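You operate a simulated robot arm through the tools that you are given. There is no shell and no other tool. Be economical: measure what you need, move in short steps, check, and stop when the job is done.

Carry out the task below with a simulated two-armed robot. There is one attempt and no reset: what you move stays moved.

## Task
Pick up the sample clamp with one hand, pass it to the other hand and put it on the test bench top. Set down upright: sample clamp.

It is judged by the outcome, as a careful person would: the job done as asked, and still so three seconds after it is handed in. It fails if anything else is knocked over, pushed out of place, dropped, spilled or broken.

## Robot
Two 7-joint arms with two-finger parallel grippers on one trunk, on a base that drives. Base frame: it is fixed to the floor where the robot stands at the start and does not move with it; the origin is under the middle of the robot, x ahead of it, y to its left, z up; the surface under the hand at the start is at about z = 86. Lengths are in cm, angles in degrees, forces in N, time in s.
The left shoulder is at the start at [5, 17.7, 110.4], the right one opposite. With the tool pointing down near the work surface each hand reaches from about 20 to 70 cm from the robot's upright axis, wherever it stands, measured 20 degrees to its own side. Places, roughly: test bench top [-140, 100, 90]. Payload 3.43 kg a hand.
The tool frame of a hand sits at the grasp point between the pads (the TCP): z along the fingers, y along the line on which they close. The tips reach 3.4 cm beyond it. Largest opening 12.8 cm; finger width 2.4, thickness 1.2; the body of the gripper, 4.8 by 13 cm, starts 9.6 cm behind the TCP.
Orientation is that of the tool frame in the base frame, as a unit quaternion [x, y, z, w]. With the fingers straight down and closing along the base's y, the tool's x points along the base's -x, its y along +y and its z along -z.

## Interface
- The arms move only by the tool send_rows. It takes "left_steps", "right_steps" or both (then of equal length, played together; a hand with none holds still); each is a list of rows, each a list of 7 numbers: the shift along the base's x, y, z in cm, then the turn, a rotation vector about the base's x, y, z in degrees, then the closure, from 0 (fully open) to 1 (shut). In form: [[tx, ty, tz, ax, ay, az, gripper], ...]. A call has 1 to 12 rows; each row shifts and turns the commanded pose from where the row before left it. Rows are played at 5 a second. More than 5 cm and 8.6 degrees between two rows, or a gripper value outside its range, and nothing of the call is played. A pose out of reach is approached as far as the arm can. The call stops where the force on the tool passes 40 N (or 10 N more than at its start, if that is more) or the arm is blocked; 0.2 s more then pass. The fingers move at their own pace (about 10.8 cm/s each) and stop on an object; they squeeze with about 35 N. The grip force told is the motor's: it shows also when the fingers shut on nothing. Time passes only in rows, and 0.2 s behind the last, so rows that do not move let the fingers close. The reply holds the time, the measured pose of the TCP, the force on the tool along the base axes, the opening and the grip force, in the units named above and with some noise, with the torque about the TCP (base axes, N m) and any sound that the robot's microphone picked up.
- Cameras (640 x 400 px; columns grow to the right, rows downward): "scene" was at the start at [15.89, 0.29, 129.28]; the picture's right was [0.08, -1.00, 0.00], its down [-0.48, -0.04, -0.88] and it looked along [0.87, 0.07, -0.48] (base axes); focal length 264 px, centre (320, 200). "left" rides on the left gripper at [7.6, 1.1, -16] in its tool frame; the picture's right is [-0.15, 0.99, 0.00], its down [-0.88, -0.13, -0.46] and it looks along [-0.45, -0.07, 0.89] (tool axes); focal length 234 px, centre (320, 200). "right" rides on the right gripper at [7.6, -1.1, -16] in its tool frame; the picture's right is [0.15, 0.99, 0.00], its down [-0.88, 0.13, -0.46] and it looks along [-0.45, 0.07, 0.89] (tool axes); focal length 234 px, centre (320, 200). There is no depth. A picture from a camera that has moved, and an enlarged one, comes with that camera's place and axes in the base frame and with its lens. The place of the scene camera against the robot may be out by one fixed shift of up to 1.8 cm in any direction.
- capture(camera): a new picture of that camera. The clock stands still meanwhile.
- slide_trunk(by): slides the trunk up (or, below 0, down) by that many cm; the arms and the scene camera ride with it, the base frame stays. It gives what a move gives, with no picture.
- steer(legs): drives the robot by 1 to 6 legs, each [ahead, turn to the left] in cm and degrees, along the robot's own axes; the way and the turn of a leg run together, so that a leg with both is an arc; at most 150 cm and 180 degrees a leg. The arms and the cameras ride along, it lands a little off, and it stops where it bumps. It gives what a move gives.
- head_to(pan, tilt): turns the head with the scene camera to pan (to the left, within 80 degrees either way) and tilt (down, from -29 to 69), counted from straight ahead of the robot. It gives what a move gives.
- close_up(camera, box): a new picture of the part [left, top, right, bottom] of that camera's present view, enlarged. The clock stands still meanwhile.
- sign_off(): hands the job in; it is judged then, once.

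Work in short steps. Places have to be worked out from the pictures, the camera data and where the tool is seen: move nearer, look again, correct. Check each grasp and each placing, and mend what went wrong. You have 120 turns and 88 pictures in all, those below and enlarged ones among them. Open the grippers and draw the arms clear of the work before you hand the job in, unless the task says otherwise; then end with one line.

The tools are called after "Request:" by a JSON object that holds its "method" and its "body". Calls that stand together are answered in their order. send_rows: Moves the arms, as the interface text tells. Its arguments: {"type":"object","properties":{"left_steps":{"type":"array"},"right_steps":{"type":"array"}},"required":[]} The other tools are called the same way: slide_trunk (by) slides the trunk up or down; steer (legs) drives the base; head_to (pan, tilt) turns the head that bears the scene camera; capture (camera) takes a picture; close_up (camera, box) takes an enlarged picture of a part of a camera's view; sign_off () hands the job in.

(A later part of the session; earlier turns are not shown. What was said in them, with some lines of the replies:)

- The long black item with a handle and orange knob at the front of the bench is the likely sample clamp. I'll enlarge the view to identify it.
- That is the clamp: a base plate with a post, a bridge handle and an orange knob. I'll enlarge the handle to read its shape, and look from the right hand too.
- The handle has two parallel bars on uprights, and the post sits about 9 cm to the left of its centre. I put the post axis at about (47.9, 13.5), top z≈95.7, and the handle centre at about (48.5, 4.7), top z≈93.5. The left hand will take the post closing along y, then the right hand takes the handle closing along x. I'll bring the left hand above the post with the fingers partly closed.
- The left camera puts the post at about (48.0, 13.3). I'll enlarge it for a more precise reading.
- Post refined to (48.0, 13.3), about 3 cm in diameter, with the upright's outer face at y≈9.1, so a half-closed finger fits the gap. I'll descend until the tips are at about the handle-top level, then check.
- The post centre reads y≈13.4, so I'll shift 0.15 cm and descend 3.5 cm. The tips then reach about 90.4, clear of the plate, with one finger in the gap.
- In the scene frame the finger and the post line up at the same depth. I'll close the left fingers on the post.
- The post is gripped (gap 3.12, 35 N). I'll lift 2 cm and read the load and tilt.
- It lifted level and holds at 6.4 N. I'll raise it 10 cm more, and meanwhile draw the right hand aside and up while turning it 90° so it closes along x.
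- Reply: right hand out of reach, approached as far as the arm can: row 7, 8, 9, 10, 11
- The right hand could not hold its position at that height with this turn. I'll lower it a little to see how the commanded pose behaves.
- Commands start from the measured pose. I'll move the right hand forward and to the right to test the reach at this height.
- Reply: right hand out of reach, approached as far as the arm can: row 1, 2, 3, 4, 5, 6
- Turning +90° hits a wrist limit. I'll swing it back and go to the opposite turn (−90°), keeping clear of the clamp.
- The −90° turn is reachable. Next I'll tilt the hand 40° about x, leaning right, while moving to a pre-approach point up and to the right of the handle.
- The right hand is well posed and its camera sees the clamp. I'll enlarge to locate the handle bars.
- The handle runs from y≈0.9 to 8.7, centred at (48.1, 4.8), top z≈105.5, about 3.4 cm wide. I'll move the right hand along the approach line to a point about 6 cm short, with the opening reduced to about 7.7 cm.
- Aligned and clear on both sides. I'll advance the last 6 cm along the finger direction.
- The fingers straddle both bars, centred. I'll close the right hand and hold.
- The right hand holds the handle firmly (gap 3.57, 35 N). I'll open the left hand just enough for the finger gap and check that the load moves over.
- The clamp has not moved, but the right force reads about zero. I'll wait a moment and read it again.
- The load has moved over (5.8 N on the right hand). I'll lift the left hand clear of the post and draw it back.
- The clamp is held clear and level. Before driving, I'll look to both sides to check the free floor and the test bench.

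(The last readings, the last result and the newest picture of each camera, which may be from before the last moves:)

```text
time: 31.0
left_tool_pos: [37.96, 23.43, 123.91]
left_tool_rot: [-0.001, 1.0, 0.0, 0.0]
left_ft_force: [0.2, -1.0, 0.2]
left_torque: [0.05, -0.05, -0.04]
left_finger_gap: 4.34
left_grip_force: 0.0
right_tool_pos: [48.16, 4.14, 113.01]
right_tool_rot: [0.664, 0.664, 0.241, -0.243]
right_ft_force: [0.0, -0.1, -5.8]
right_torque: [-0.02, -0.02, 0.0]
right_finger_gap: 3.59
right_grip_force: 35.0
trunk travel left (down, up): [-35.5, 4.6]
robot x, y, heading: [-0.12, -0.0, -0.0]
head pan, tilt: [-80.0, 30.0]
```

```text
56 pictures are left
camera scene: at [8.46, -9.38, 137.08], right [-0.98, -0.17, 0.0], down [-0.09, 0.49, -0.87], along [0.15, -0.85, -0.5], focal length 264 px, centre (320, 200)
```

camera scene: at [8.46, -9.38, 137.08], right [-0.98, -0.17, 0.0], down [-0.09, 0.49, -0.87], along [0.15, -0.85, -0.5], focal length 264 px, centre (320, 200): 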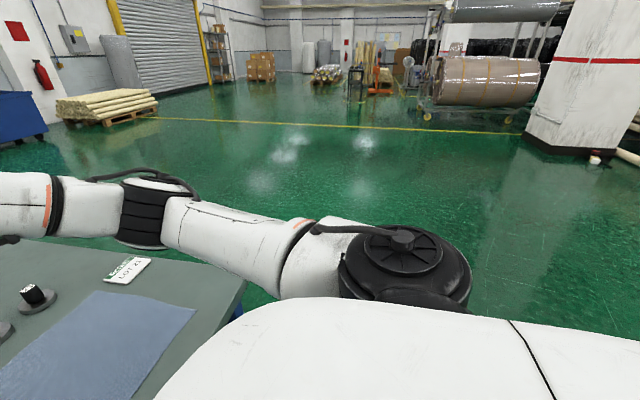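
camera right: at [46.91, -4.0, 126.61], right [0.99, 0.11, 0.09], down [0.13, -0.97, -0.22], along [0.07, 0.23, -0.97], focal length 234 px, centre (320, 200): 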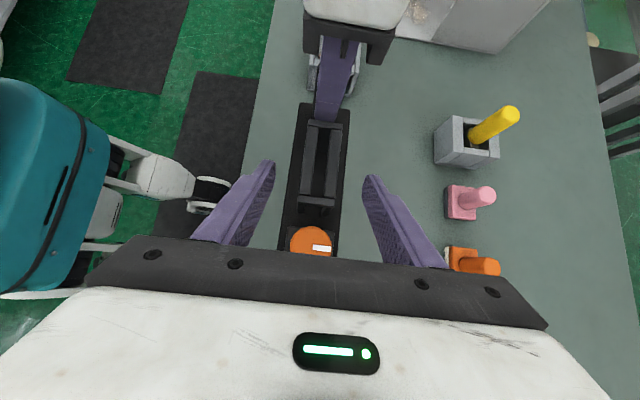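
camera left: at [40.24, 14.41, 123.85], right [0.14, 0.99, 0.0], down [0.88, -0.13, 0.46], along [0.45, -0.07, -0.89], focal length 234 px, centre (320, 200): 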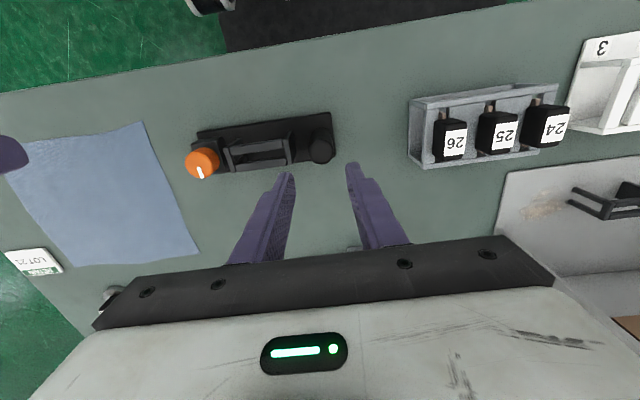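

The floor behind looks free: the test bench's near edge is at about x = −92 and my bench edge is at about x = 36. I'll back up 30 cm, then start turning left.

Request:
{"method": "steer", "body": {"legs": [[-30, 0]]}}

Request:
{"method": "head_to", "body": {"pan": 75, "tilt": 30}}

Request:
{"method": "capture", "body": {"camera": "scene"}}

Request:
{"method": "head_to", "body": {"pan": 0, "tilt": 35}}

Request:
{"method": "capture", "body": {"camera": "scene"}}

```text
time: 33.1
left_tool_pos: [7.96, 23.4, 123.9]
left_tool_rot: [0.001, 1.0, 0.0, 0.0]
left_ft_force: [-0.9, 0.3, 0.5]
left_torque: [0.0, -0.01, 0.03]
left_finger_gap: 4.32
left_grip_force: 0.1
right_tool_pos: [17.99, 4.07, 113.1]
right_tool_rot: [0.665, 0.664, 0.242, -0.241]
right_ft_force: [-0.9, 0.4, -6.6]
right_torque: [-0.02, -0.03, -0.01]
right_finger_gap: 3.61
right_grip_force: 35.2
trunk travel left (down, up): [-35.5, 4.6]
robot x, y, heading: [-30.25, 0.31, -0.2]
head pan, tilt: [-80.0, 30.0]
```

```text
time: 35.5
left_tool_pos: [7.94, 23.43, 123.86]
left_tool_rot: [0.0, 1.0, 0.0, 0.0]
left_ft_force: [0.5, -0.1, 0.4]
left_torque: [-0.03, 0.0, 0.0]
left_finger_gap: 4.38
left_grip_force: 0.1
right_tool_pos: [18.11, 4.17, 113.16]
right_tool_rot: [0.665, 0.664, 0.242, -0.242]
right_ft_force: [0.3, -0.5, -5.5]
right_torque: [-0.01, -0.02, 0.02]
right_finger_gap: 3.58
right_grip_force: 35.1
trunk travel left (down, up): [-35.5, 4.6]
robot x, y, heading: [-29.56, -0.01, -0.2]
head pan, tilt: [75.0, 30.0]
```

```text
55 pictures are left
camera scene: at [-20.8, 8.27, 137.08], right [0.97, -0.26, 0.0], down [-0.13, -0.48, -0.87], along [0.23, 0.84, -0.5], focal length 264 px, centre (320, 200)
```

scene: 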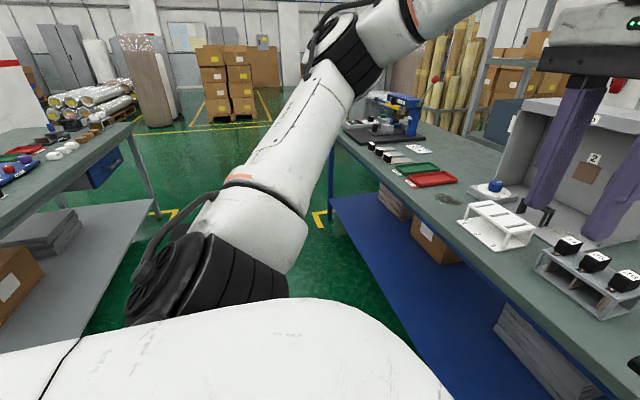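

```text
time: 36.9
left_tool_pos: [7.94, 23.37, 123.79]
left_tool_rot: [0.001, 1.0, 0.0, 0.0]
left_ft_force: [-0.2, 0.0, 0.6]
left_torque: [0.0, 0.03, -0.04]
left_finger_gap: 4.35
left_grip_force: 0.0
right_tool_pos: [18.08, 4.11, 112.98]
right_tool_rot: [0.666, 0.663, 0.242, -0.241]
right_ft_force: [-0.2, -0.5, -6.4]
right_torque: [0.01, 0.0, -0.03]
right_finger_gap: 3.59
right_grip_force: 34.5
trunk travel left (down, up): [-35.5, 4.6]
robot x, y, heading: [-29.83, 0.07, -0.2]
head pan, tilt: [0.0, 35.0]
```

```text
54 pictures are left
camera scene: at [-14.35, -0.47, 136.3], right [0.0, -1.0, 0.0], down [-0.57, 0.0, -0.82], along [0.82, 0.0, -0.57], focal length 264 px, centre (320, 200)
```

scene: 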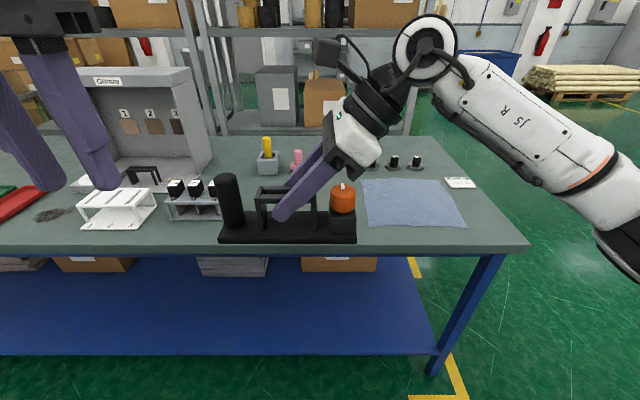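

There's ample clearance (test bench edge at about x = −100). I'll turn left 90°.

Request:
{"method": "steer", "body": {"legs": [[0, 90]]}}

Request:
{"method": "capture", "body": {"camera": "scene"}}

Request:
{"method": "head_to", "body": {"pan": 60, "tilt": 35}}

Request:
{"method": "capture", "body": {"camera": "scene"}}

```text
time: 41.1
left_tool_pos: [-53.35, 38.22, 123.85]
left_tool_rot: [-0.706, 0.708, 0.0, 0.0]
left_ft_force: [0.3, 0.0, -0.7]
left_torque: [0.0, 0.01, 0.02]
left_finger_gap: 4.35
left_grip_force: 0.0
right_tool_pos: [-34.02, 48.17, 113.05]
right_tool_rot: [0.003, 0.94, 0.0, -0.342]
right_ft_force: [-0.2, -0.6, -5.2]
right_torque: [-0.01, -0.01, 0.0]
right_finger_gap: 3.56
right_grip_force: 35.5
trunk travel left (down, up): [-35.5, 4.6]
robot x, y, heading: [-30.01, 0.08, 89.6]
head pan, tilt: [0.0, 35.0]
```

```text
53 pictures are left
camera scene: at [-30.15, 15.39, 136.3], right [1.0, -0.01, 0.0], down [0.0, -0.57, -0.82], along [0.0, 0.82, -0.57], focal length 264 px, centre (320, 200)
```

scene: 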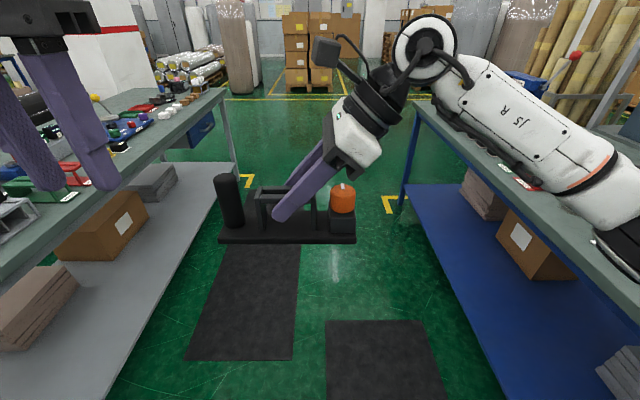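

```text
time: 42.5
left_tool_pos: [-53.14, 38.26, 123.78]
left_tool_rot: [-0.706, 0.708, 0.0, 0.0]
left_ft_force: [-0.4, 0.8, 0.5]
left_torque: [-0.01, -0.01, 0.02]
left_finger_gap: 4.35
left_grip_force: 0.1
right_tool_pos: [-34.01, 48.08, 113.12]
right_tool_rot: [0.004, 0.94, 0.001, -0.342]
right_ft_force: [-0.8, 0.4, -6.0]
right_torque: [0.01, 0.0, -0.02]
right_finger_gap: 3.57
right_grip_force: 35.1
trunk travel left (down, up): [-35.5, 4.6]
robot x, y, heading: [-29.95, -0.13, 89.7]
head pan, tilt: [60.0, 35.0]
```

```text
52 pictures are left
camera scene: at [-37.78, 11.04, 136.3], right [0.51, 0.86, 0.0], down [0.49, -0.29, -0.82], along [-0.71, 0.41, -0.57], focal length 264 px, centre (320, 200)
```

scene: 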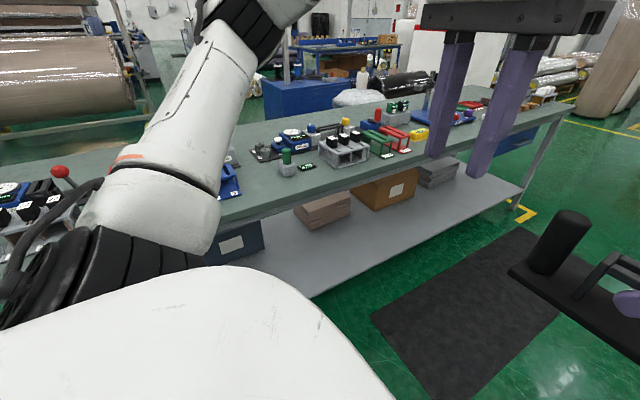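

The test bench carries many items, so I need a free patch. I'll drive 60 cm along the aisle and look at it squarely.

Request:
{"method": "steer", "body": {"legs": [[60, 0]]}}

Request:
{"method": "head_to", "body": {"pan": 75, "tilt": 25}}

Request:
{"method": "capture", "body": {"camera": "scene"}}

Request:
{"method": "head_to", "body": {"pan": 40, "tilt": 25}}

Request:
{"method": "capture", "body": {"camera": "scene"}}

```text
time: 45.8
left_tool_pos: [-52.95, 98.18, 123.83]
left_tool_rot: [-0.705, 0.71, -0.001, 0.001]
left_ft_force: [0.0, 0.3, 0.0]
left_torque: [-0.01, 0.01, 0.01]
left_finger_gap: 4.34
left_grip_force: 0.0
right_tool_pos: [-33.62, 108.18, 113.04]
right_tool_rot: [0.003, 0.94, 0.001, -0.342]
right_ft_force: [-0.5, 1.0, -6.0]
right_torque: [0.02, -0.03, 0.01]
right_finger_gap: 3.59
right_grip_force: 35.1
trunk travel left (down, up): [-35.5, 4.6]
robot x, y, heading: [-29.85, 59.8, 89.9]
head pan, tilt: [60.0, 35.0]
```

```text
time: 46.6
left_tool_pos: [-52.97, 98.11, 123.81]
left_tool_rot: [-0.706, 0.708, 0.0, 0.0]
left_ft_force: [0.0, -0.3, 0.4]
left_torque: [0.01, 0.0, -0.02]
left_finger_gap: 4.36
left_grip_force: 0.1
right_tool_pos: [-33.57, 108.06, 113.03]
right_tool_rot: [0.004, 0.94, 0.0, -0.341]
right_ft_force: [0.8, -0.5, -5.9]
right_torque: [0.01, -0.03, 0.0]
right_finger_gap: 3.59
right_grip_force: 34.6
trunk travel left (down, up): [-35.5, 4.6]
robot x, y, heading: [-29.85, 59.68, 89.8]
head pan, tilt: [75.0, 25.0]
```

```text
51 pictures are left
camera scene: at [-38.72, 68.96, 137.88], right [0.27, 0.96, 0.0], down [0.41, -0.11, -0.91], along [-0.87, 0.24, -0.42], focal length 264 px, centre (320, 200)
```

scene: 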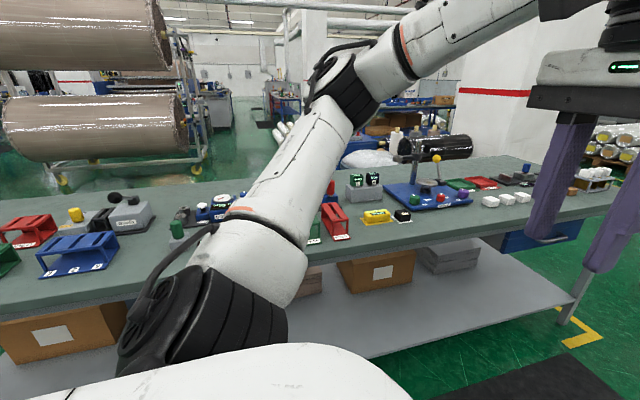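

```text
time: 47.6
left_tool_pos: [-52.94, 97.99, 123.77]
left_tool_rot: [-0.705, 0.709, 0.0, 0.0]
left_ft_force: [-0.6, 0.2, -0.2]
left_torque: [-0.02, 0.0, -0.02]
left_finger_gap: 4.34
left_grip_force: 0.2
right_tool_pos: [-33.59, 108.06, 113.0]
right_tool_rot: [0.003, 0.94, 0.0, -0.342]
right_ft_force: [-0.4, -0.3, -6.0]
right_torque: [0.02, -0.02, 0.04]
right_finger_gap: 3.58
right_grip_force: 34.9
trunk travel left (down, up): [-35.5, 4.6]
robot x, y, heading: [-29.61, 59.96, 89.7]
head pan, tilt: [40.0, 25.0]
```

```text
50 pictures are left
camera scene: at [-35.72, 73.61, 137.88], right [0.77, 0.64, 0.0], down [0.27, -0.33, -0.91], along [-0.58, 0.7, -0.42], focal length 264 px, centre (320, 200)
```

scene: 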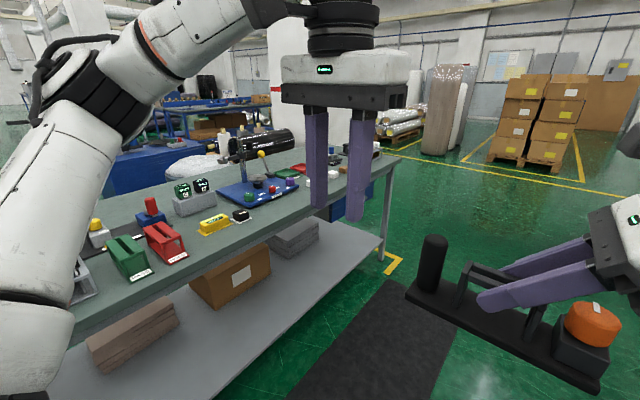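

I'll continue to y≈100, turn to face the bench, and survey it from there.

Request:
{"method": "steer", "body": {"legs": [[35, 0], [0, 90]]}}

Request:
{"method": "head_to", "body": {"pan": 0, "tilt": 25}}

Request:
{"method": "capture", "body": {"camera": "scene"}}

Request:
{"method": "head_to", "body": {"pan": 50, "tilt": 25}}

Request:
{"method": "capture", "body": {"camera": "scene"}}

```text
time: 53.7
left_tool_pos: [-67.91, 72.14, 123.76]
left_tool_rot: [1.0, -0.01, 0.0, 0.0]
left_ft_force: [-1.1, 0.1, 0.6]
left_torque: [-0.03, 0.02, -0.02]
left_finger_gap: 4.34
left_grip_force: 0.0
right_tool_pos: [-77.63, 91.75, 112.9]
right_tool_rot: [-0.658, 0.671, -0.24, -0.243]
right_ft_force: [0.6, 0.6, -6.0]
right_torque: [0.06, 0.0, 0.05]
right_finger_gap: 3.58
right_grip_force: 35.1
trunk travel left (down, up): [-35.5, 4.6]
robot x, y, heading: [-29.38, 94.99, 179.0]
head pan, tilt: [40.0, 25.0]
```

```text
time: 54.8
left_tool_pos: [-67.96, 72.22, 123.86]
left_tool_rot: [1.0, -0.009, 0.001, 0.0]
left_ft_force: [-0.3, -0.3, -0.3]
left_torque: [0.01, 0.0, 0.02]
left_finger_gap: 4.37
left_grip_force: 0.0
right_tool_pos: [-77.73, 91.68, 113.09]
right_tool_rot: [-0.657, 0.671, -0.24, -0.244]
right_ft_force: [-0.7, 0.4, -6.2]
right_torque: [0.01, 0.02, 0.0]
right_finger_gap: 3.57
right_grip_force: 34.7
trunk travel left (down, up): [-35.5, 4.6]
robot x, y, heading: [-29.52, 95.14, 178.6]
head pan, tilt: [0.0, 25.0]
```

```text
49 pictures are left
camera scene: at [-45.86, 94.74, 137.88], right [0.02, 1.0, 0.0], down [0.42, -0.01, -0.91], along [-0.91, 0.02, -0.42], focal length 264 px, centre (320, 200)
```

scene: 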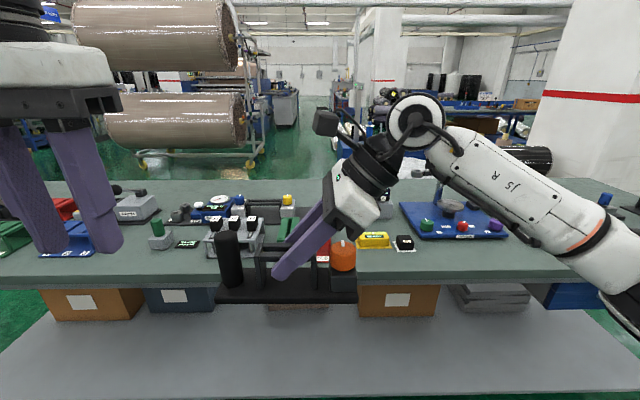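

```text
time: 55.9
left_tool_pos: [-67.93, 72.27, 123.94]
left_tool_rot: [1.0, -0.009, 0.0, 0.0]
left_ft_force: [0.3, 0.3, -0.2]
left_torque: [-0.01, 0.05, 0.01]
left_finger_gap: 4.35
left_grip_force: 0.1
right_tool_pos: [-77.59, 91.62, 112.94]
right_tool_rot: [-0.658, 0.671, -0.24, -0.244]
right_ft_force: [-0.5, -0.1, -5.6]
right_torque: [-0.01, -0.01, -0.02]
right_finger_gap: 3.6
right_grip_force: 34.4
trunk travel left (down, up): [-35.5, 4.6]
robot x, y, heading: [-29.41, 94.96, 179.0]
head pan, tilt: [50.0, 25.0]
```

```text
48 pictures are left
camera scene: at [-42.71, 87.64, 137.88], right [-0.75, 0.66, 0.0], down [0.28, 0.32, -0.91], along [-0.6, -0.68, -0.42], focal length 264 px, centre (320, 200)
```

scene: 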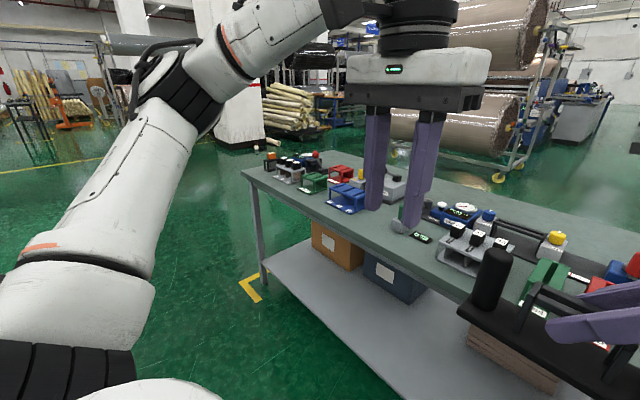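

The bench front edge is at x≈−98.6, and there's a free strip in front of the blue tray at about y 125–160, x −99 to −118. I'll shift the robot about 48 cm along the aisle and face the bench again.

Request:
{"method": "steer", "body": {"legs": [[0, -89], [48, 0], [0, 90]]}}

Request:
{"method": "head_to", "body": {"pan": 0, "tilt": 30}}

Request:
{"method": "capture", "body": {"camera": "scene"}}

Request:
{"method": "head_to", "body": {"pan": -35, "tilt": 30}}

Request:
{"method": "capture", "body": {"camera": "scene"}}

Request:
{"method": "capture", "body": {"camera": "right"}}

```text
time: 66.4
left_tool_pos: [-67.45, 120.29, 123.93]
left_tool_rot: [1.0, -0.01, 0.0, -0.001]
left_ft_force: [0.1, -0.1, -0.9]
left_torque: [0.02, -0.01, -0.01]
left_finger_gap: 4.36
left_grip_force: 0.1
right_tool_pos: [-77.19, 139.88, 113.08]
right_tool_rot: [-0.657, 0.672, -0.24, -0.243]
right_ft_force: [0.3, 0.4, -5.7]
right_torque: [-0.01, 0.0, 0.02]
right_finger_gap: 3.58
right_grip_force: 35.1
trunk travel left (down, up): [-35.5, 4.6]
robot x, y, heading: [-29.21, 142.89, 178.8]
head pan, tilt: [50.0, 25.0]
```

```text
time: 67.6
left_tool_pos: [-67.52, 120.45, 123.78]
left_tool_rot: [1.0, -0.009, -0.001, 0.0]
left_ft_force: [0.0, 0.5, -0.6]
left_torque: [-0.02, 0.0, 0.0]
left_finger_gap: 4.31
left_grip_force: 0.2
right_tool_pos: [-77.21, 139.92, 112.92]
right_tool_rot: [-0.658, 0.671, -0.24, -0.243]
right_ft_force: [0.2, 0.2, -5.4]
right_torque: [0.04, 0.03, 0.02]
right_finger_gap: 3.58
right_grip_force: 35.1
trunk travel left (down, up): [-35.5, 4.6]
robot x, y, heading: [-29.22, 143.17, 179.0]
head pan, tilt: [0.0, 30.0]
```

```text
47 pictures are left
camera scene: at [-45.24, 142.84, 137.08], right [0.02, 1.0, 0.0], down [0.5, -0.01, -0.87], along [-0.87, 0.02, -0.5], focal length 264 px, centre (320, 200)
```

scene: 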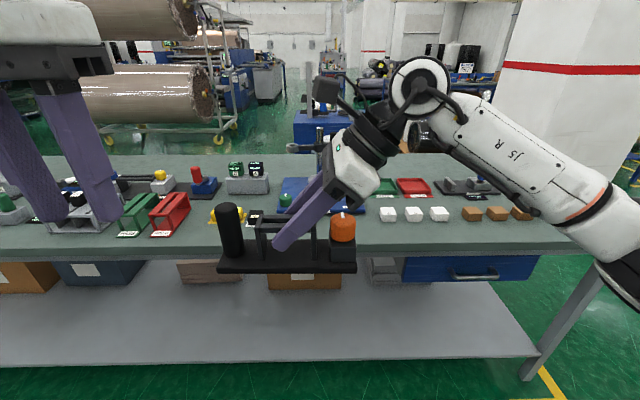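

```text
time: 68.6
left_tool_pos: [-67.42, 120.21, 123.76]
left_tool_rot: [1.0, -0.01, 0.0, -0.001]
left_ft_force: [1.0, 0.3, -0.3]
left_torque: [0.0, 0.01, -0.01]
left_finger_gap: 4.37
left_grip_force: 0.2
right_tool_pos: [-77.23, 139.77, 113.04]
right_tool_rot: [-0.658, 0.671, -0.24, -0.242]
right_ft_force: [-0.5, 0.0, -5.9]
right_torque: [0.03, 0.0, -0.01]
right_finger_gap: 3.58
right_grip_force: 35.1
trunk travel left (down, up): [-35.5, 4.6]
robot x, y, heading: [-29.01, 143.15, 178.7]
head pan, tilt: [-35.0, 30.0]
```

```text
46 pictures are left
camera scene: at [-43.51, 147.99, 137.08], right [0.59, 0.81, 0.0], down [0.4, -0.29, -0.87], along [-0.7, 0.51, -0.5], focal length 264 px, centre (320, 200)
```

scene: 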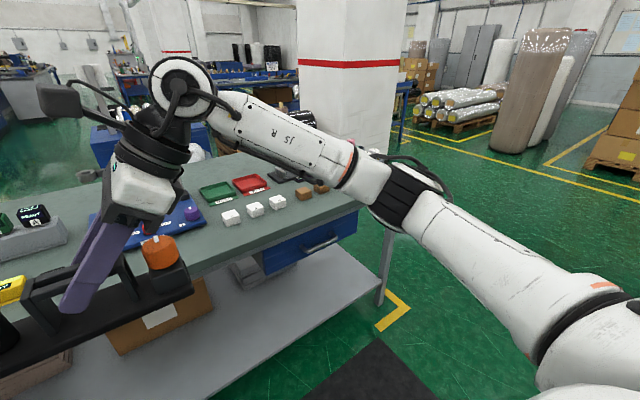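

```text
45 pictures are left
camera right: at [-75.98, 144.14, 130.11], right [-0.99, -0.09, 0.09], down [-0.11, 0.97, -0.22], along [-0.07, -0.22, -0.97], focal length 234 px, centre (320, 200)
```

right: 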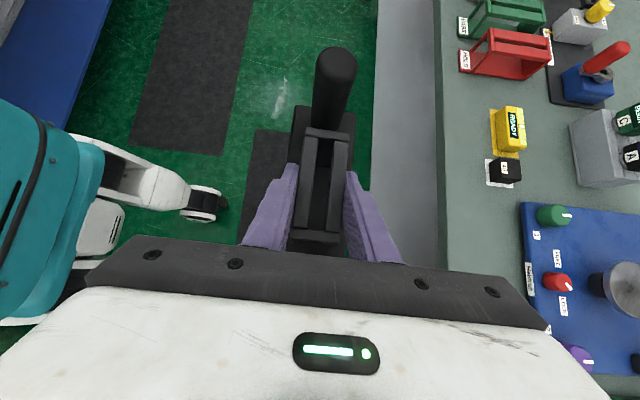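

The overhead view gives the bench edge at x≈−101, the blue tray's front at x≈−117 (y 134–160), and the black cube ending at y≈129. The free patch for the clamp is centred at about (−108.5, 147). I'll drive 30 cm ahead with the clamp well above everything.

Request:
{"method": "steer", "body": {"legs": [[30, 0]]}}

Request:
{"method": "send_rows", "body": {"right_steps": [[0, 2, 0, 0, 0, 0, 1], [0, 2, 0, 0, 0, 0, 1], [0, 1.8, 0, 0, 0, 0, 1], [0, 1, 0, 0, 0, 0, 1], [0, 0, 0, 0, 0, 0, 1]]}}

Request:
{"method": "capture", "body": {"camera": "right"}}

Request:
{"method": "head_to", "body": {"pan": 0, "tilt": 40}}

Request:
{"method": "capture", "body": {"camera": "scene"}}

```text
time: 70.6
left_tool_pos: [-97.48, 121.13, 123.89]
left_tool_rot: [1.0, -0.011, 0.0, 0.0]
left_ft_force: [0.8, -0.1, 0.1]
left_torque: [-0.01, -0.03, -0.06]
left_finger_gap: 4.32
left_grip_force: 0.1
right_tool_pos: [-107.17, 140.38, 112.92]
right_tool_rot: [-0.657, 0.673, -0.239, -0.243]
right_ft_force: [-0.1, 0.7, -5.6]
right_torque: [-0.01, -0.01, -0.02]
right_finger_gap: 3.58
right_grip_force: 35.7
trunk travel left (down, up): [-35.5, 4.6]
robot x, y, heading: [-58.89, 143.78, 178.8]
head pan, tilt: [-35.0, 30.0]
```

```text
time: 71.8
left_tool_pos: [-97.5, 121.03, 123.84]
left_tool_rot: [1.0, -0.01, 0.0, -0.001]
left_ft_force: [-0.4, -0.4, 0.1]
left_torque: [0.01, -0.02, -0.04]
left_finger_gap: 4.34
left_grip_force: 0.1
right_tool_pos: [-107.02, 147.38, 113.05]
right_tool_rot: [-0.657, 0.673, -0.239, -0.243]
right_ft_force: [-1.1, 0.0, -6.4]
right_torque: [0.01, -0.01, 0.0]
right_finger_gap: 3.57
right_grip_force: 34.8
trunk travel left (down, up): [-35.5, 4.6]
robot x, y, heading: [-59.39, 143.52, 179.0]
head pan, tilt: [-35.0, 30.0]
```

```text
44 pictures are left
camera right: at [-105.87, 151.64, 130.08], right [-0.99, -0.09, 0.09], down [-0.11, 0.97, -0.22], along [-0.07, -0.22, -0.97], focal length 234 px, centre (320, 200)
```

right: 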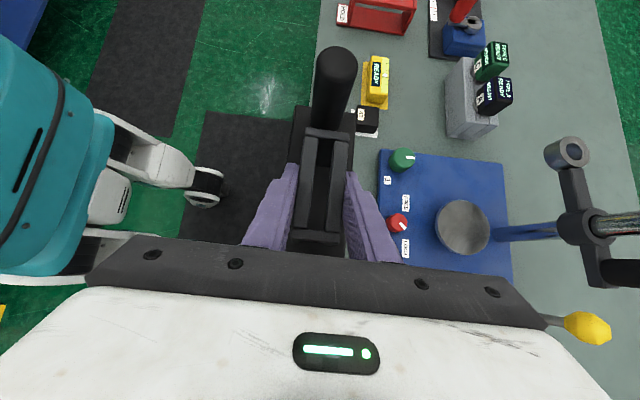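

```text
time: 72.8
left_tool_pos: [-97.44, 121.06, 123.89]
left_tool_rot: [1.0, -0.01, 0.0, 0.0]
left_ft_force: [0.4, -0.2, -0.2]
left_torque: [-0.03, -0.01, -0.01]
left_finger_gap: 4.35
left_grip_force: 0.0
right_tool_pos: [-107.07, 147.34, 112.94]
right_tool_rot: [-0.656, 0.673, -0.24, -0.243]
right_ft_force: [0.1, -0.1, -6.4]
right_torque: [-0.01, 0.0, 0.01]
right_finger_gap: 3.57
right_grip_force: 34.8
trunk travel left (down, up): [-35.5, 4.6]
robot x, y, heading: [-58.85, 144.06, 179.2]
head pan, tilt: [0.0, 40.0]
```

```text
43 pictures are left
camera scene: at [-74.66, 143.5, 135.55], right [0.02, 1.0, 0.0], down [0.64, -0.01, -0.77], along [-0.77, 0.02, -0.64], focal length 264 px, centre (320, 200)
```

scene: 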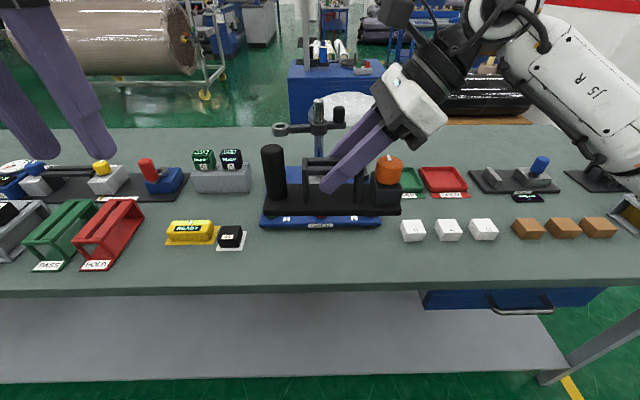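

Comparing the two viewpoints puts the bench surface nearer z≈86–87, with its edge at x≈−104.5 and the tray front at x≈−120.5. The clamp's centre should therefore be at x≈−112.5. I'll move forward 5.4 cm and lower the trunk 12 cm, staying above the surface in either case.

Request:
{"method": "send_rows", "body": {"right_steps": [[-1.8, 0, 0, 0, 0, 0, 1], [-1.8, 0, 0, 0, 0, 0, 1], [-1.8, 0, 0, 0, 0, 0, 1], [0, 0, 0, 0, 0, 0, 1]]}}

Request:
{"method": "slide_trunk", "body": {"by": -12}}

Request:
{"method": "capture", "body": {"camera": "right"}}

Request:
{"method": "capture", "body": {"camera": "scene"}}

```text
time: 73.8
left_tool_pos: [-97.41, 121.06, 123.79]
left_tool_rot: [1.0, -0.01, -0.001, 0.0]
left_ft_force: [-0.4, -0.4, -0.4]
left_torque: [0.03, 0.02, -0.02]
left_finger_gap: 4.34
left_grip_force: 0.1
right_tool_pos: [-112.4, 147.3, 113.06]
right_tool_rot: [-0.657, 0.672, -0.239, -0.242]
right_ft_force: [0.1, 0.2, -6.4]
right_torque: [-0.02, 0.02, 0.01]
right_finger_gap: 3.57
right_grip_force: 35.2
trunk travel left (down, up): [-35.5, 4.6]
robot x, y, heading: [-58.79, 143.47, 178.8]
head pan, tilt: [0.0, 40.0]
```

```text
time: 75.3
left_tool_pos: [-97.54, 121.06, 111.8]
left_tool_rot: [1.0, -0.01, 0.0, 0.0]
left_ft_force: [-0.4, -0.2, -0.3]
left_torque: [-0.02, 0.02, 0.0]
left_finger_gap: 4.35
left_grip_force: 0.0
right_tool_pos: [-112.4, 147.29, 100.97]
right_tool_rot: [-0.657, 0.672, -0.24, -0.243]
right_ft_force: [-0.3, -0.1, -5.6]
right_torque: [0.02, -0.01, -0.02]
right_finger_gap: 3.58
right_grip_force: 35.3
trunk travel left (down, up): [-23.5, 16.6]
robot x, y, heading: [-58.83, 143.58, 178.9]
head pan, tilt: [0.0, 40.0]
```

```text
42 pictures are left
camera right: at [-111.25, 151.64, 118.13], right [-0.99, -0.09, 0.09], down [-0.11, 0.97, -0.22], along [-0.07, -0.22, -0.97], focal length 234 px, centre (320, 200)
```

right: 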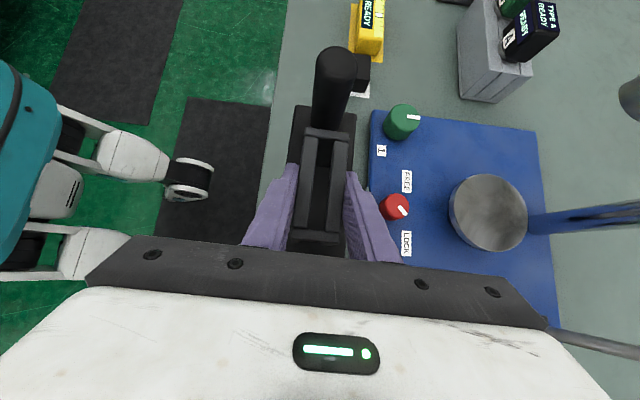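

```text
41 pictures are left
camera scene: at [-74.64, 143.5, 123.55], right [0.02, 1.0, 0.0], down [0.64, -0.01, -0.77], along [-0.77, 0.02, -0.64], focal length 264 px, centre (320, 200)
```

scene: 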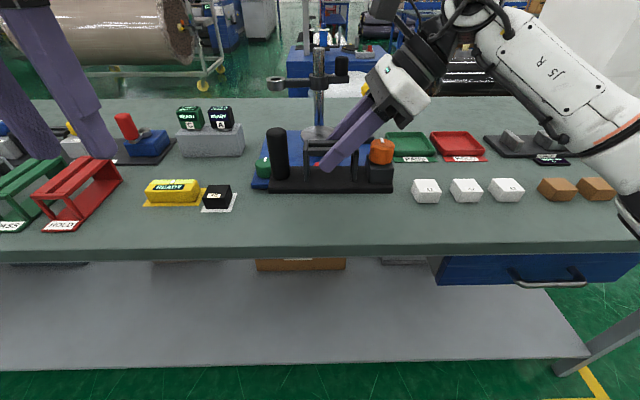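

The clamp plate spans x −109 to −116, between the bench edge (≈−105.5) and the tray (≈−120). I'll lower in small steps and watch the force.

Request:
{"method": "send_rows", "body": {"right_steps": [[0, 0, -1, 0, 0, 0, 1], [0, 0, -1, 0, 0, 0, 1], [0, 0, -1, 0, 0, 0, 1], [0, 0, -0.5, 0, 0, 0, 1]]}}

Request:
{"method": "close_up", "body": {"camera": "scene", "box": [220, 110, 460, 270]}}

```text
time: 76.3
left_tool_pos: [-97.43, 120.94, 111.88]
left_tool_rot: [1.0, -0.01, 0.001, 0.0]
left_ft_force: [0.4, 0.3, 0.6]
left_torque: [0.02, -0.02, 0.0]
left_finger_gap: 4.36
left_grip_force: 0.0
right_tool_pos: [-112.43, 147.38, 97.47]
right_tool_rot: [-0.657, 0.671, -0.24, -0.244]
right_ft_force: [0.0, 0.0, -6.3]
right_torque: [0.04, -0.01, 0.0]
right_finger_gap: 3.61
right_grip_force: 35.0
trunk travel left (down, up): [-23.5, 16.6]
robot x, y, heading: [-58.72, 143.66, 178.9]
head pan, tilt: [0.0, 40.0]
```

```text
2.50 times, centred on (340, 190) of scene
camera zoom: at [-74.66, 143.5, 123.55], right [0.02, 1.0, 0.0], down [0.64, -0.01, -0.77], along [-0.77, 0.02, -0.64], focal length 661 px, centre (270, 225)
```

zoom: 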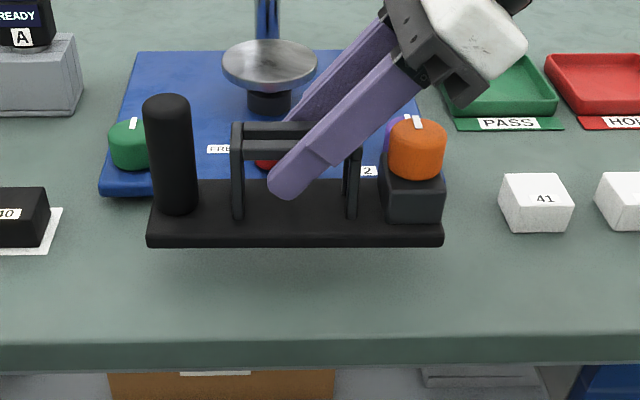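

Still about 4 cm above the surface, judging by the shadow. I'll lower 3 cm more.

Request:
{"method": "send_rows", "body": {"right_steps": [[0, 0, -0.7, 0, 0, 0, 1], [0, 0, -0.7, 0, 0, 0, 1], [0, 0, -0.7, 0, 0, 0, 1], [0, 0, -0.7, 0, 0, 0, 1], [0, 0, 0, 0, 0, 0, 1]]}}

Request:
{"method": "close_up", "body": {"camera": "scene", "box": [220, 110, 460, 270]}}

```text
time: 77.5
left_tool_pos: [-97.35, 120.97, 111.86]
left_tool_rot: [1.0, -0.01, -0.001, 0.0]
left_ft_force: [0.2, 0.6, 0.4]
left_torque: [-0.02, 0.01, 0.0]
left_finger_gap: 4.36
left_grip_force: 0.1
right_tool_pos: [-112.36, 147.31, 94.61]
right_tool_rot: [-0.657, 0.672, -0.24, -0.243]
right_ft_force: [0.0, 0.3, -5.8]
right_torque: [0.02, -0.01, -0.01]
right_finger_gap: 3.57
right_grip_force: 34.4
trunk travel left (down, up): [-23.5, 16.6]
robot x, y, heading: [-59.17, 143.46, 178.8]
head pan, tilt: [0.0, 40.0]
```

```text
2.50 times, centred on (340, 190) of scene
camera zoom: at [-74.66, 143.49, 123.55], right [0.02, 1.0, 0.0], down [0.64, -0.01, -0.77], along [-0.77, 0.02, -0.64], focal length 661 px, centre (270, 225)
```

zoom: 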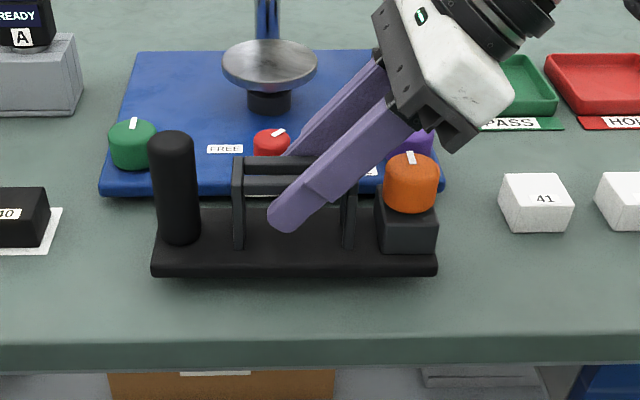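

Close now, with a thin shadow still visible. I'll keep going in fine steps until the load comes off.

Request:
{"method": "send_rows", "body": {"right_steps": [[0, 0, -0.4, 0, 0, 0, 1], [0, 0, -0.4, 0, 0, 0, 1], [0, 0, -0.3, 0, 0, 0, 1], [0, 0, 0, 0, 0, 0, 1]]}}

```text
time: 78.5
left_tool_pos: [-97.42, 121.0, 111.9]
left_tool_rot: [1.0, -0.011, 0.001, 0.001]
left_ft_force: [0.3, 0.4, -0.2]
left_torque: [0.01, 0.01, -0.03]
left_finger_gap: 4.33
left_grip_force: 0.0
right_tool_pos: [-112.51, 147.36, 93.45]
right_tool_rot: [-0.657, 0.672, -0.24, -0.243]
right_ft_force: [0.5, 0.2, -6.0]
right_torque: [-0.01, 0.02, 0.0]
right_finger_gap: 3.59
right_grip_force: 35.1
trunk travel left (down, up): [-23.5, 16.6]
robot x, y, heading: [-58.83, 143.35, 179.1]
head pan, tilt: [0.0, 40.0]
```

Still fully loaded, so another small step.

Request:
{"method": "send_rows", "body": {"right_steps": [[0, 0, -0.2, 0, 0, 0, 1], [0, 0, -0.2, 0, 0, 0, 1], [0, 0, 0, 0, 0, 0, 1]]}}

Request:
{"method": "close_up", "body": {"camera": "scene", "box": [250, 140, 410, 250]}}

```text
time: 79.3
left_tool_pos: [-97.5, 120.97, 111.79]
left_tool_rot: [1.0, -0.011, 0.0, 0.0]
left_ft_force: [-0.1, -0.1, -0.9]
left_torque: [0.02, 0.03, 0.01]
left_finger_gap: 4.34
left_grip_force: 0.1
right_tool_pos: [-112.38, 147.28, 93.1]
right_tool_rot: [-0.657, 0.673, -0.239, -0.243]
right_ft_force: [0.3, 0.8, -7.1]
right_torque: [0.0, 0.01, 0.02]
right_finger_gap: 3.55
right_grip_force: 34.9
trunk travel left (down, up): [-23.5, 16.6]
robot x, y, heading: [-58.87, 143.55, 178.5]
head pan, tilt: [0.0, 40.0]
```

```text
3.64 times, centred on (330, 195) of scene
camera zoom: at [-74.66, 143.49, 123.55], right [0.02, 1.0, 0.0], down [0.64, -0.01, -0.77], along [-0.77, 0.02, -0.64], focal length 962 px, centre (284, 218)
```

zoom: 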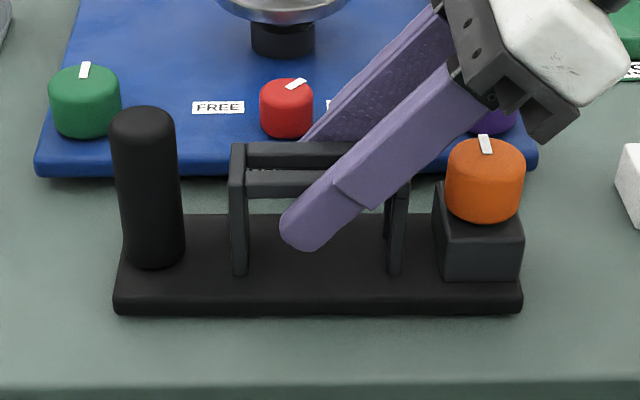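

Nearly touching. I'll go two more small steps.

Request:
{"method": "send_rows", "body": {"right_steps": [[0, 0, -0.15, 0, 0, 0, 1], [0, 0, -0.15, 0, 0, 0, 1], [0, 0, 0, 0, 0, 0, 1]]}}

```text
time: 80.2
left_tool_pos: [-97.32, 121.09, 112.01]
left_tool_rot: [1.0, -0.011, 0.001, -0.001]
left_ft_force: [0.7, 0.7, -0.1]
left_torque: [0.05, 0.01, 0.0]
left_finger_gap: 4.37
left_grip_force: 0.2
right_tool_pos: [-112.37, 147.33, 93.06]
right_tool_rot: [-0.657, 0.672, -0.239, -0.244]
right_ft_force: [-0.1, 2.4, -0.6]
right_torque: [-0.4, 0.07, 0.03]
right_finger_gap: 3.57
right_grip_force: 34.7
trunk travel left (down, up): [-23.5, 16.6]
robot x, y, heading: [-58.81, 143.79, 178.7]
head pan, tilt: [0.0, 40.0]
```

Contact: the load is off the hand. I'll settle another 0.1 cm and open the fingers to about 7 cm.

Request:
{"method": "send_rows", "body": {"right_steps": [[0, 0, -0.1, 0, 0, 0, 1], [0, 0, 0, 0, 0, 0, 0.68], [0, 0, 0, 0, 0, 0, 0.55], [0, 0, 0, 0, 0, 0, 0.45], [0, 0, 0, 0, 0, 0, 0.45]]}}

Request:
{"method": "close_up", "body": {"camera": "scene", "box": [250, 140, 410, 250]}}

Request:
{"method": "capture", "body": {"camera": "right"}}

```text
time: 81.3
left_tool_pos: [-97.39, 120.95, 111.83]
left_tool_rot: [1.0, -0.011, 0.0, 0.0]
left_ft_force: [0.2, 0.4, -0.3]
left_torque: [0.02, 0.01, 0.0]
left_finger_gap: 4.37
left_grip_force: 0.0
right_tool_pos: [-112.28, 147.37, 92.75]
right_tool_rot: [-0.657, 0.672, -0.239, -0.243]
right_ft_force: [-0.4, -0.2, -0.5]
right_torque: [-0.01, 0.0, -0.01]
right_finger_gap: 7.03
right_grip_force: 0.1
trunk travel left (down, up): [-23.5, 16.6]
robot x, y, heading: [-58.99, 143.42, 178.9]
head pan, tilt: [0.0, 40.0]
```

```text
3.64 times, centred on (330, 195) of scene
camera zoom: at [-74.61, 143.49, 123.56], right [0.02, 1.0, 0.0], down [0.64, -0.01, -0.77], along [-0.77, 0.02, -0.64], focal length 962 px, centre (284, 218)
```

zoom: 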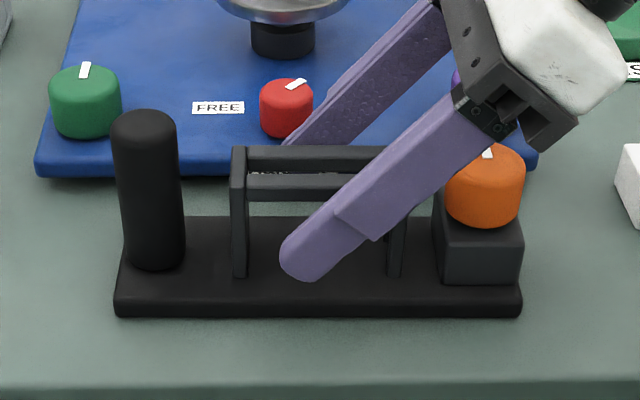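

```text
36 pictures are left
camera right: at [-111.18, 151.62, 109.94], right [-0.99, -0.09, 0.09], down [-0.11, 0.97, -0.22], along [-0.07, -0.22, -0.97], focal length 234 px, centre (320, 200)
```

right: 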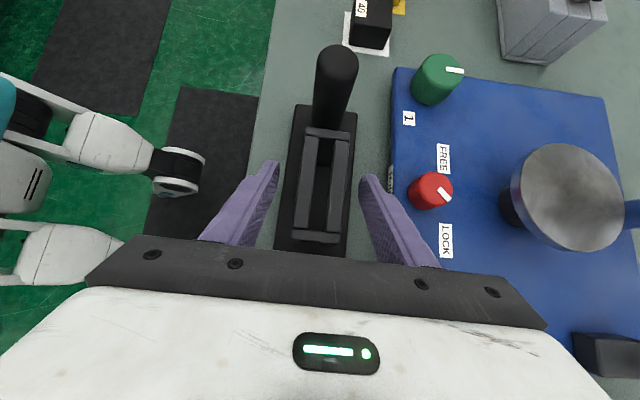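

Released, and the clamp stands flat on the bench. I'll withdraw the right hand along its finger axis, up and away from the clamp.

Request:
{"method": "send_rows", "body": {"right_steps": [[0, 1.3, 1.6, 0, 0, 0, 0.45], [0, 1.3, 1.6, 0, 0, 0, 0.45], [0, 1.3, 1.6, 0, 0, 0, 0.45], [0, 1.3, 1.6, 0, 0, 0, 0.45], [0, 1.3, 2.5, 0, 0, 0, 0.45], [1, 0, 4, 0, 0, 0, 0.45], [1.5, 0, 4, 0, 0, 0, 0.45]]}}

Request:
{"method": "capture", "body": {"camera": "scene"}}

```text
time: 83.0
left_tool_pos: [-97.43, 120.93, 111.89]
left_tool_rot: [1.0, -0.011, 0.0, -0.001]
left_ft_force: [0.2, -0.4, 0.1]
left_torque: [-0.01, 0.01, -0.01]
left_finger_gap: 4.34
left_grip_force: 0.1
right_tool_pos: [-109.8, 153.81, 109.86]
right_tool_rot: [-0.656, 0.673, -0.239, -0.244]
right_ft_force: [0.1, 0.2, 0.0]
right_torque: [-0.03, 0.0, -0.02]
right_finger_gap: 7.04
right_grip_force: 0.1
trunk travel left (down, up): [-23.5, 16.6]
robot x, y, heading: [-59.14, 144.07, 178.8]
head pan, tilt: [0.0, 40.0]
```

```text
35 pictures are left
camera scene: at [-74.58, 143.48, 123.56], right [0.02, 1.0, 0.0], down [0.64, -0.01, -0.77], along [-0.77, 0.02, -0.64], focal length 264 px, centre (320, 200)
```

scene: 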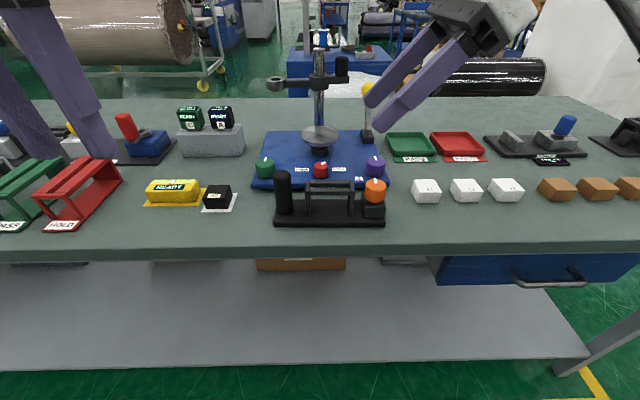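

The clamp is upright on the bench with nothing disturbed. I'll raise the trunk, back away, open both grippers, and take a last look.

Request:
{"method": "slide_trunk", "body": {"by": 8}}

Request:
{"method": "steer", "body": {"legs": [[-28, 0]]}}

Request:
{"method": "send_rows", "body": {"left_steps": [[0, 0, 0, 0, 0, 0, 0], [0, 0, 0, 0, 0, 0, 0], [0, 0, 0, 0, 0, 0, 0]], "right_steps": [[0, 0, 0, 0, 0, 0, 0], [0, 0, 0, 0, 0, 0, 0], [0, 0, 0, 0, 0, 0, 0]]}}

Request:
{"method": "capture", "body": {"camera": "scene"}}

```text
time: 84.1
left_tool_pos: [-97.46, 121.15, 119.92]
left_tool_rot: [1.0, -0.011, 0.0, -0.001]
left_ft_force: [-0.7, -0.9, 0.6]
left_torque: [0.01, 0.0, -0.01]
left_finger_gap: 4.36
left_grip_force: 0.0
right_tool_pos: [-110.01, 153.83, 117.65]
right_tool_rot: [-0.656, 0.673, -0.238, -0.244]
right_ft_force: [-0.4, 0.1, 0.0]
right_torque: [-0.01, 0.0, -0.03]
right_finger_gap: 7.03
right_grip_force: 0.0
trunk travel left (down, up): [-31.5, 8.6]
robot x, y, heading: [-58.96, 143.14, 179.1]
head pan, tilt: [0.0, 40.0]
```

```text
time: 86.1
left_tool_pos: [-69.11, 120.42, 119.94]
left_tool_rot: [1.0, -0.01, 0.0, 0.001]
left_ft_force: [0.7, -0.1, 0.1]
left_torque: [0.02, 0.02, -0.03]
left_finger_gap: 4.36
left_grip_force: 0.2
right_tool_pos: [-81.76, 153.25, 117.85]
right_tool_rot: [-0.658, 0.672, -0.239, -0.243]
right_ft_force: [0.0, 0.2, -0.1]
right_torque: [0.04, 0.02, -0.03]
right_finger_gap: 7.03
right_grip_force: 0.1
trunk travel left (down, up): [-31.5, 8.6]
robot x, y, heading: [-30.57, 143.13, 178.7]
head pan, tilt: [0.0, 40.0]
```

```text
time: 86.9
left_tool_pos: [-69.17, 120.43, 119.88]
left_tool_rot: [1.0, -0.01, 0.0, 0.0]
left_ft_force: [0.5, 0.3, -0.7]
left_torque: [-0.02, 0.0, 0.01]
left_finger_gap: 12.79
left_grip_force: 0.1
right_tool_pos: [-81.66, 153.2, 117.77]
right_tool_rot: [-0.657, 0.673, -0.238, -0.243]
right_ft_force: [1.2, 0.3, 0.9]
right_torque: [0.03, 0.01, 0.03]
right_finger_gap: 12.79
right_grip_force: 0.0
trunk travel left (down, up): [-31.5, 8.6]
robot x, y, heading: [-30.37, 142.73, 178.6]
head pan, tilt: [0.0, 40.0]
```

```text
34 pictures are left
camera scene: at [-46.43, 142.88, 131.56], right [0.02, 1.0, 0.0], down [0.64, -0.01, -0.77], along [-0.77, 0.02, -0.64], focal length 264 px, centre (320, 200)
```

scene: 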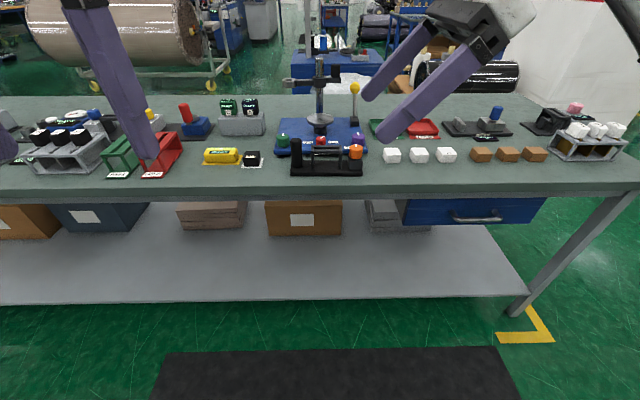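

The clamp stands upright on the test bench, everything else is in place, and both hands are open and clear. I'm handing in.

Request:
{"method": "sign_off", "body": {}}

```text
The job is handed in.
```

The left hand picked up the sample clamp and passed it to the right, which set it upright on the test bench top. Nothing else was disturbed, and both hands are open and clear.
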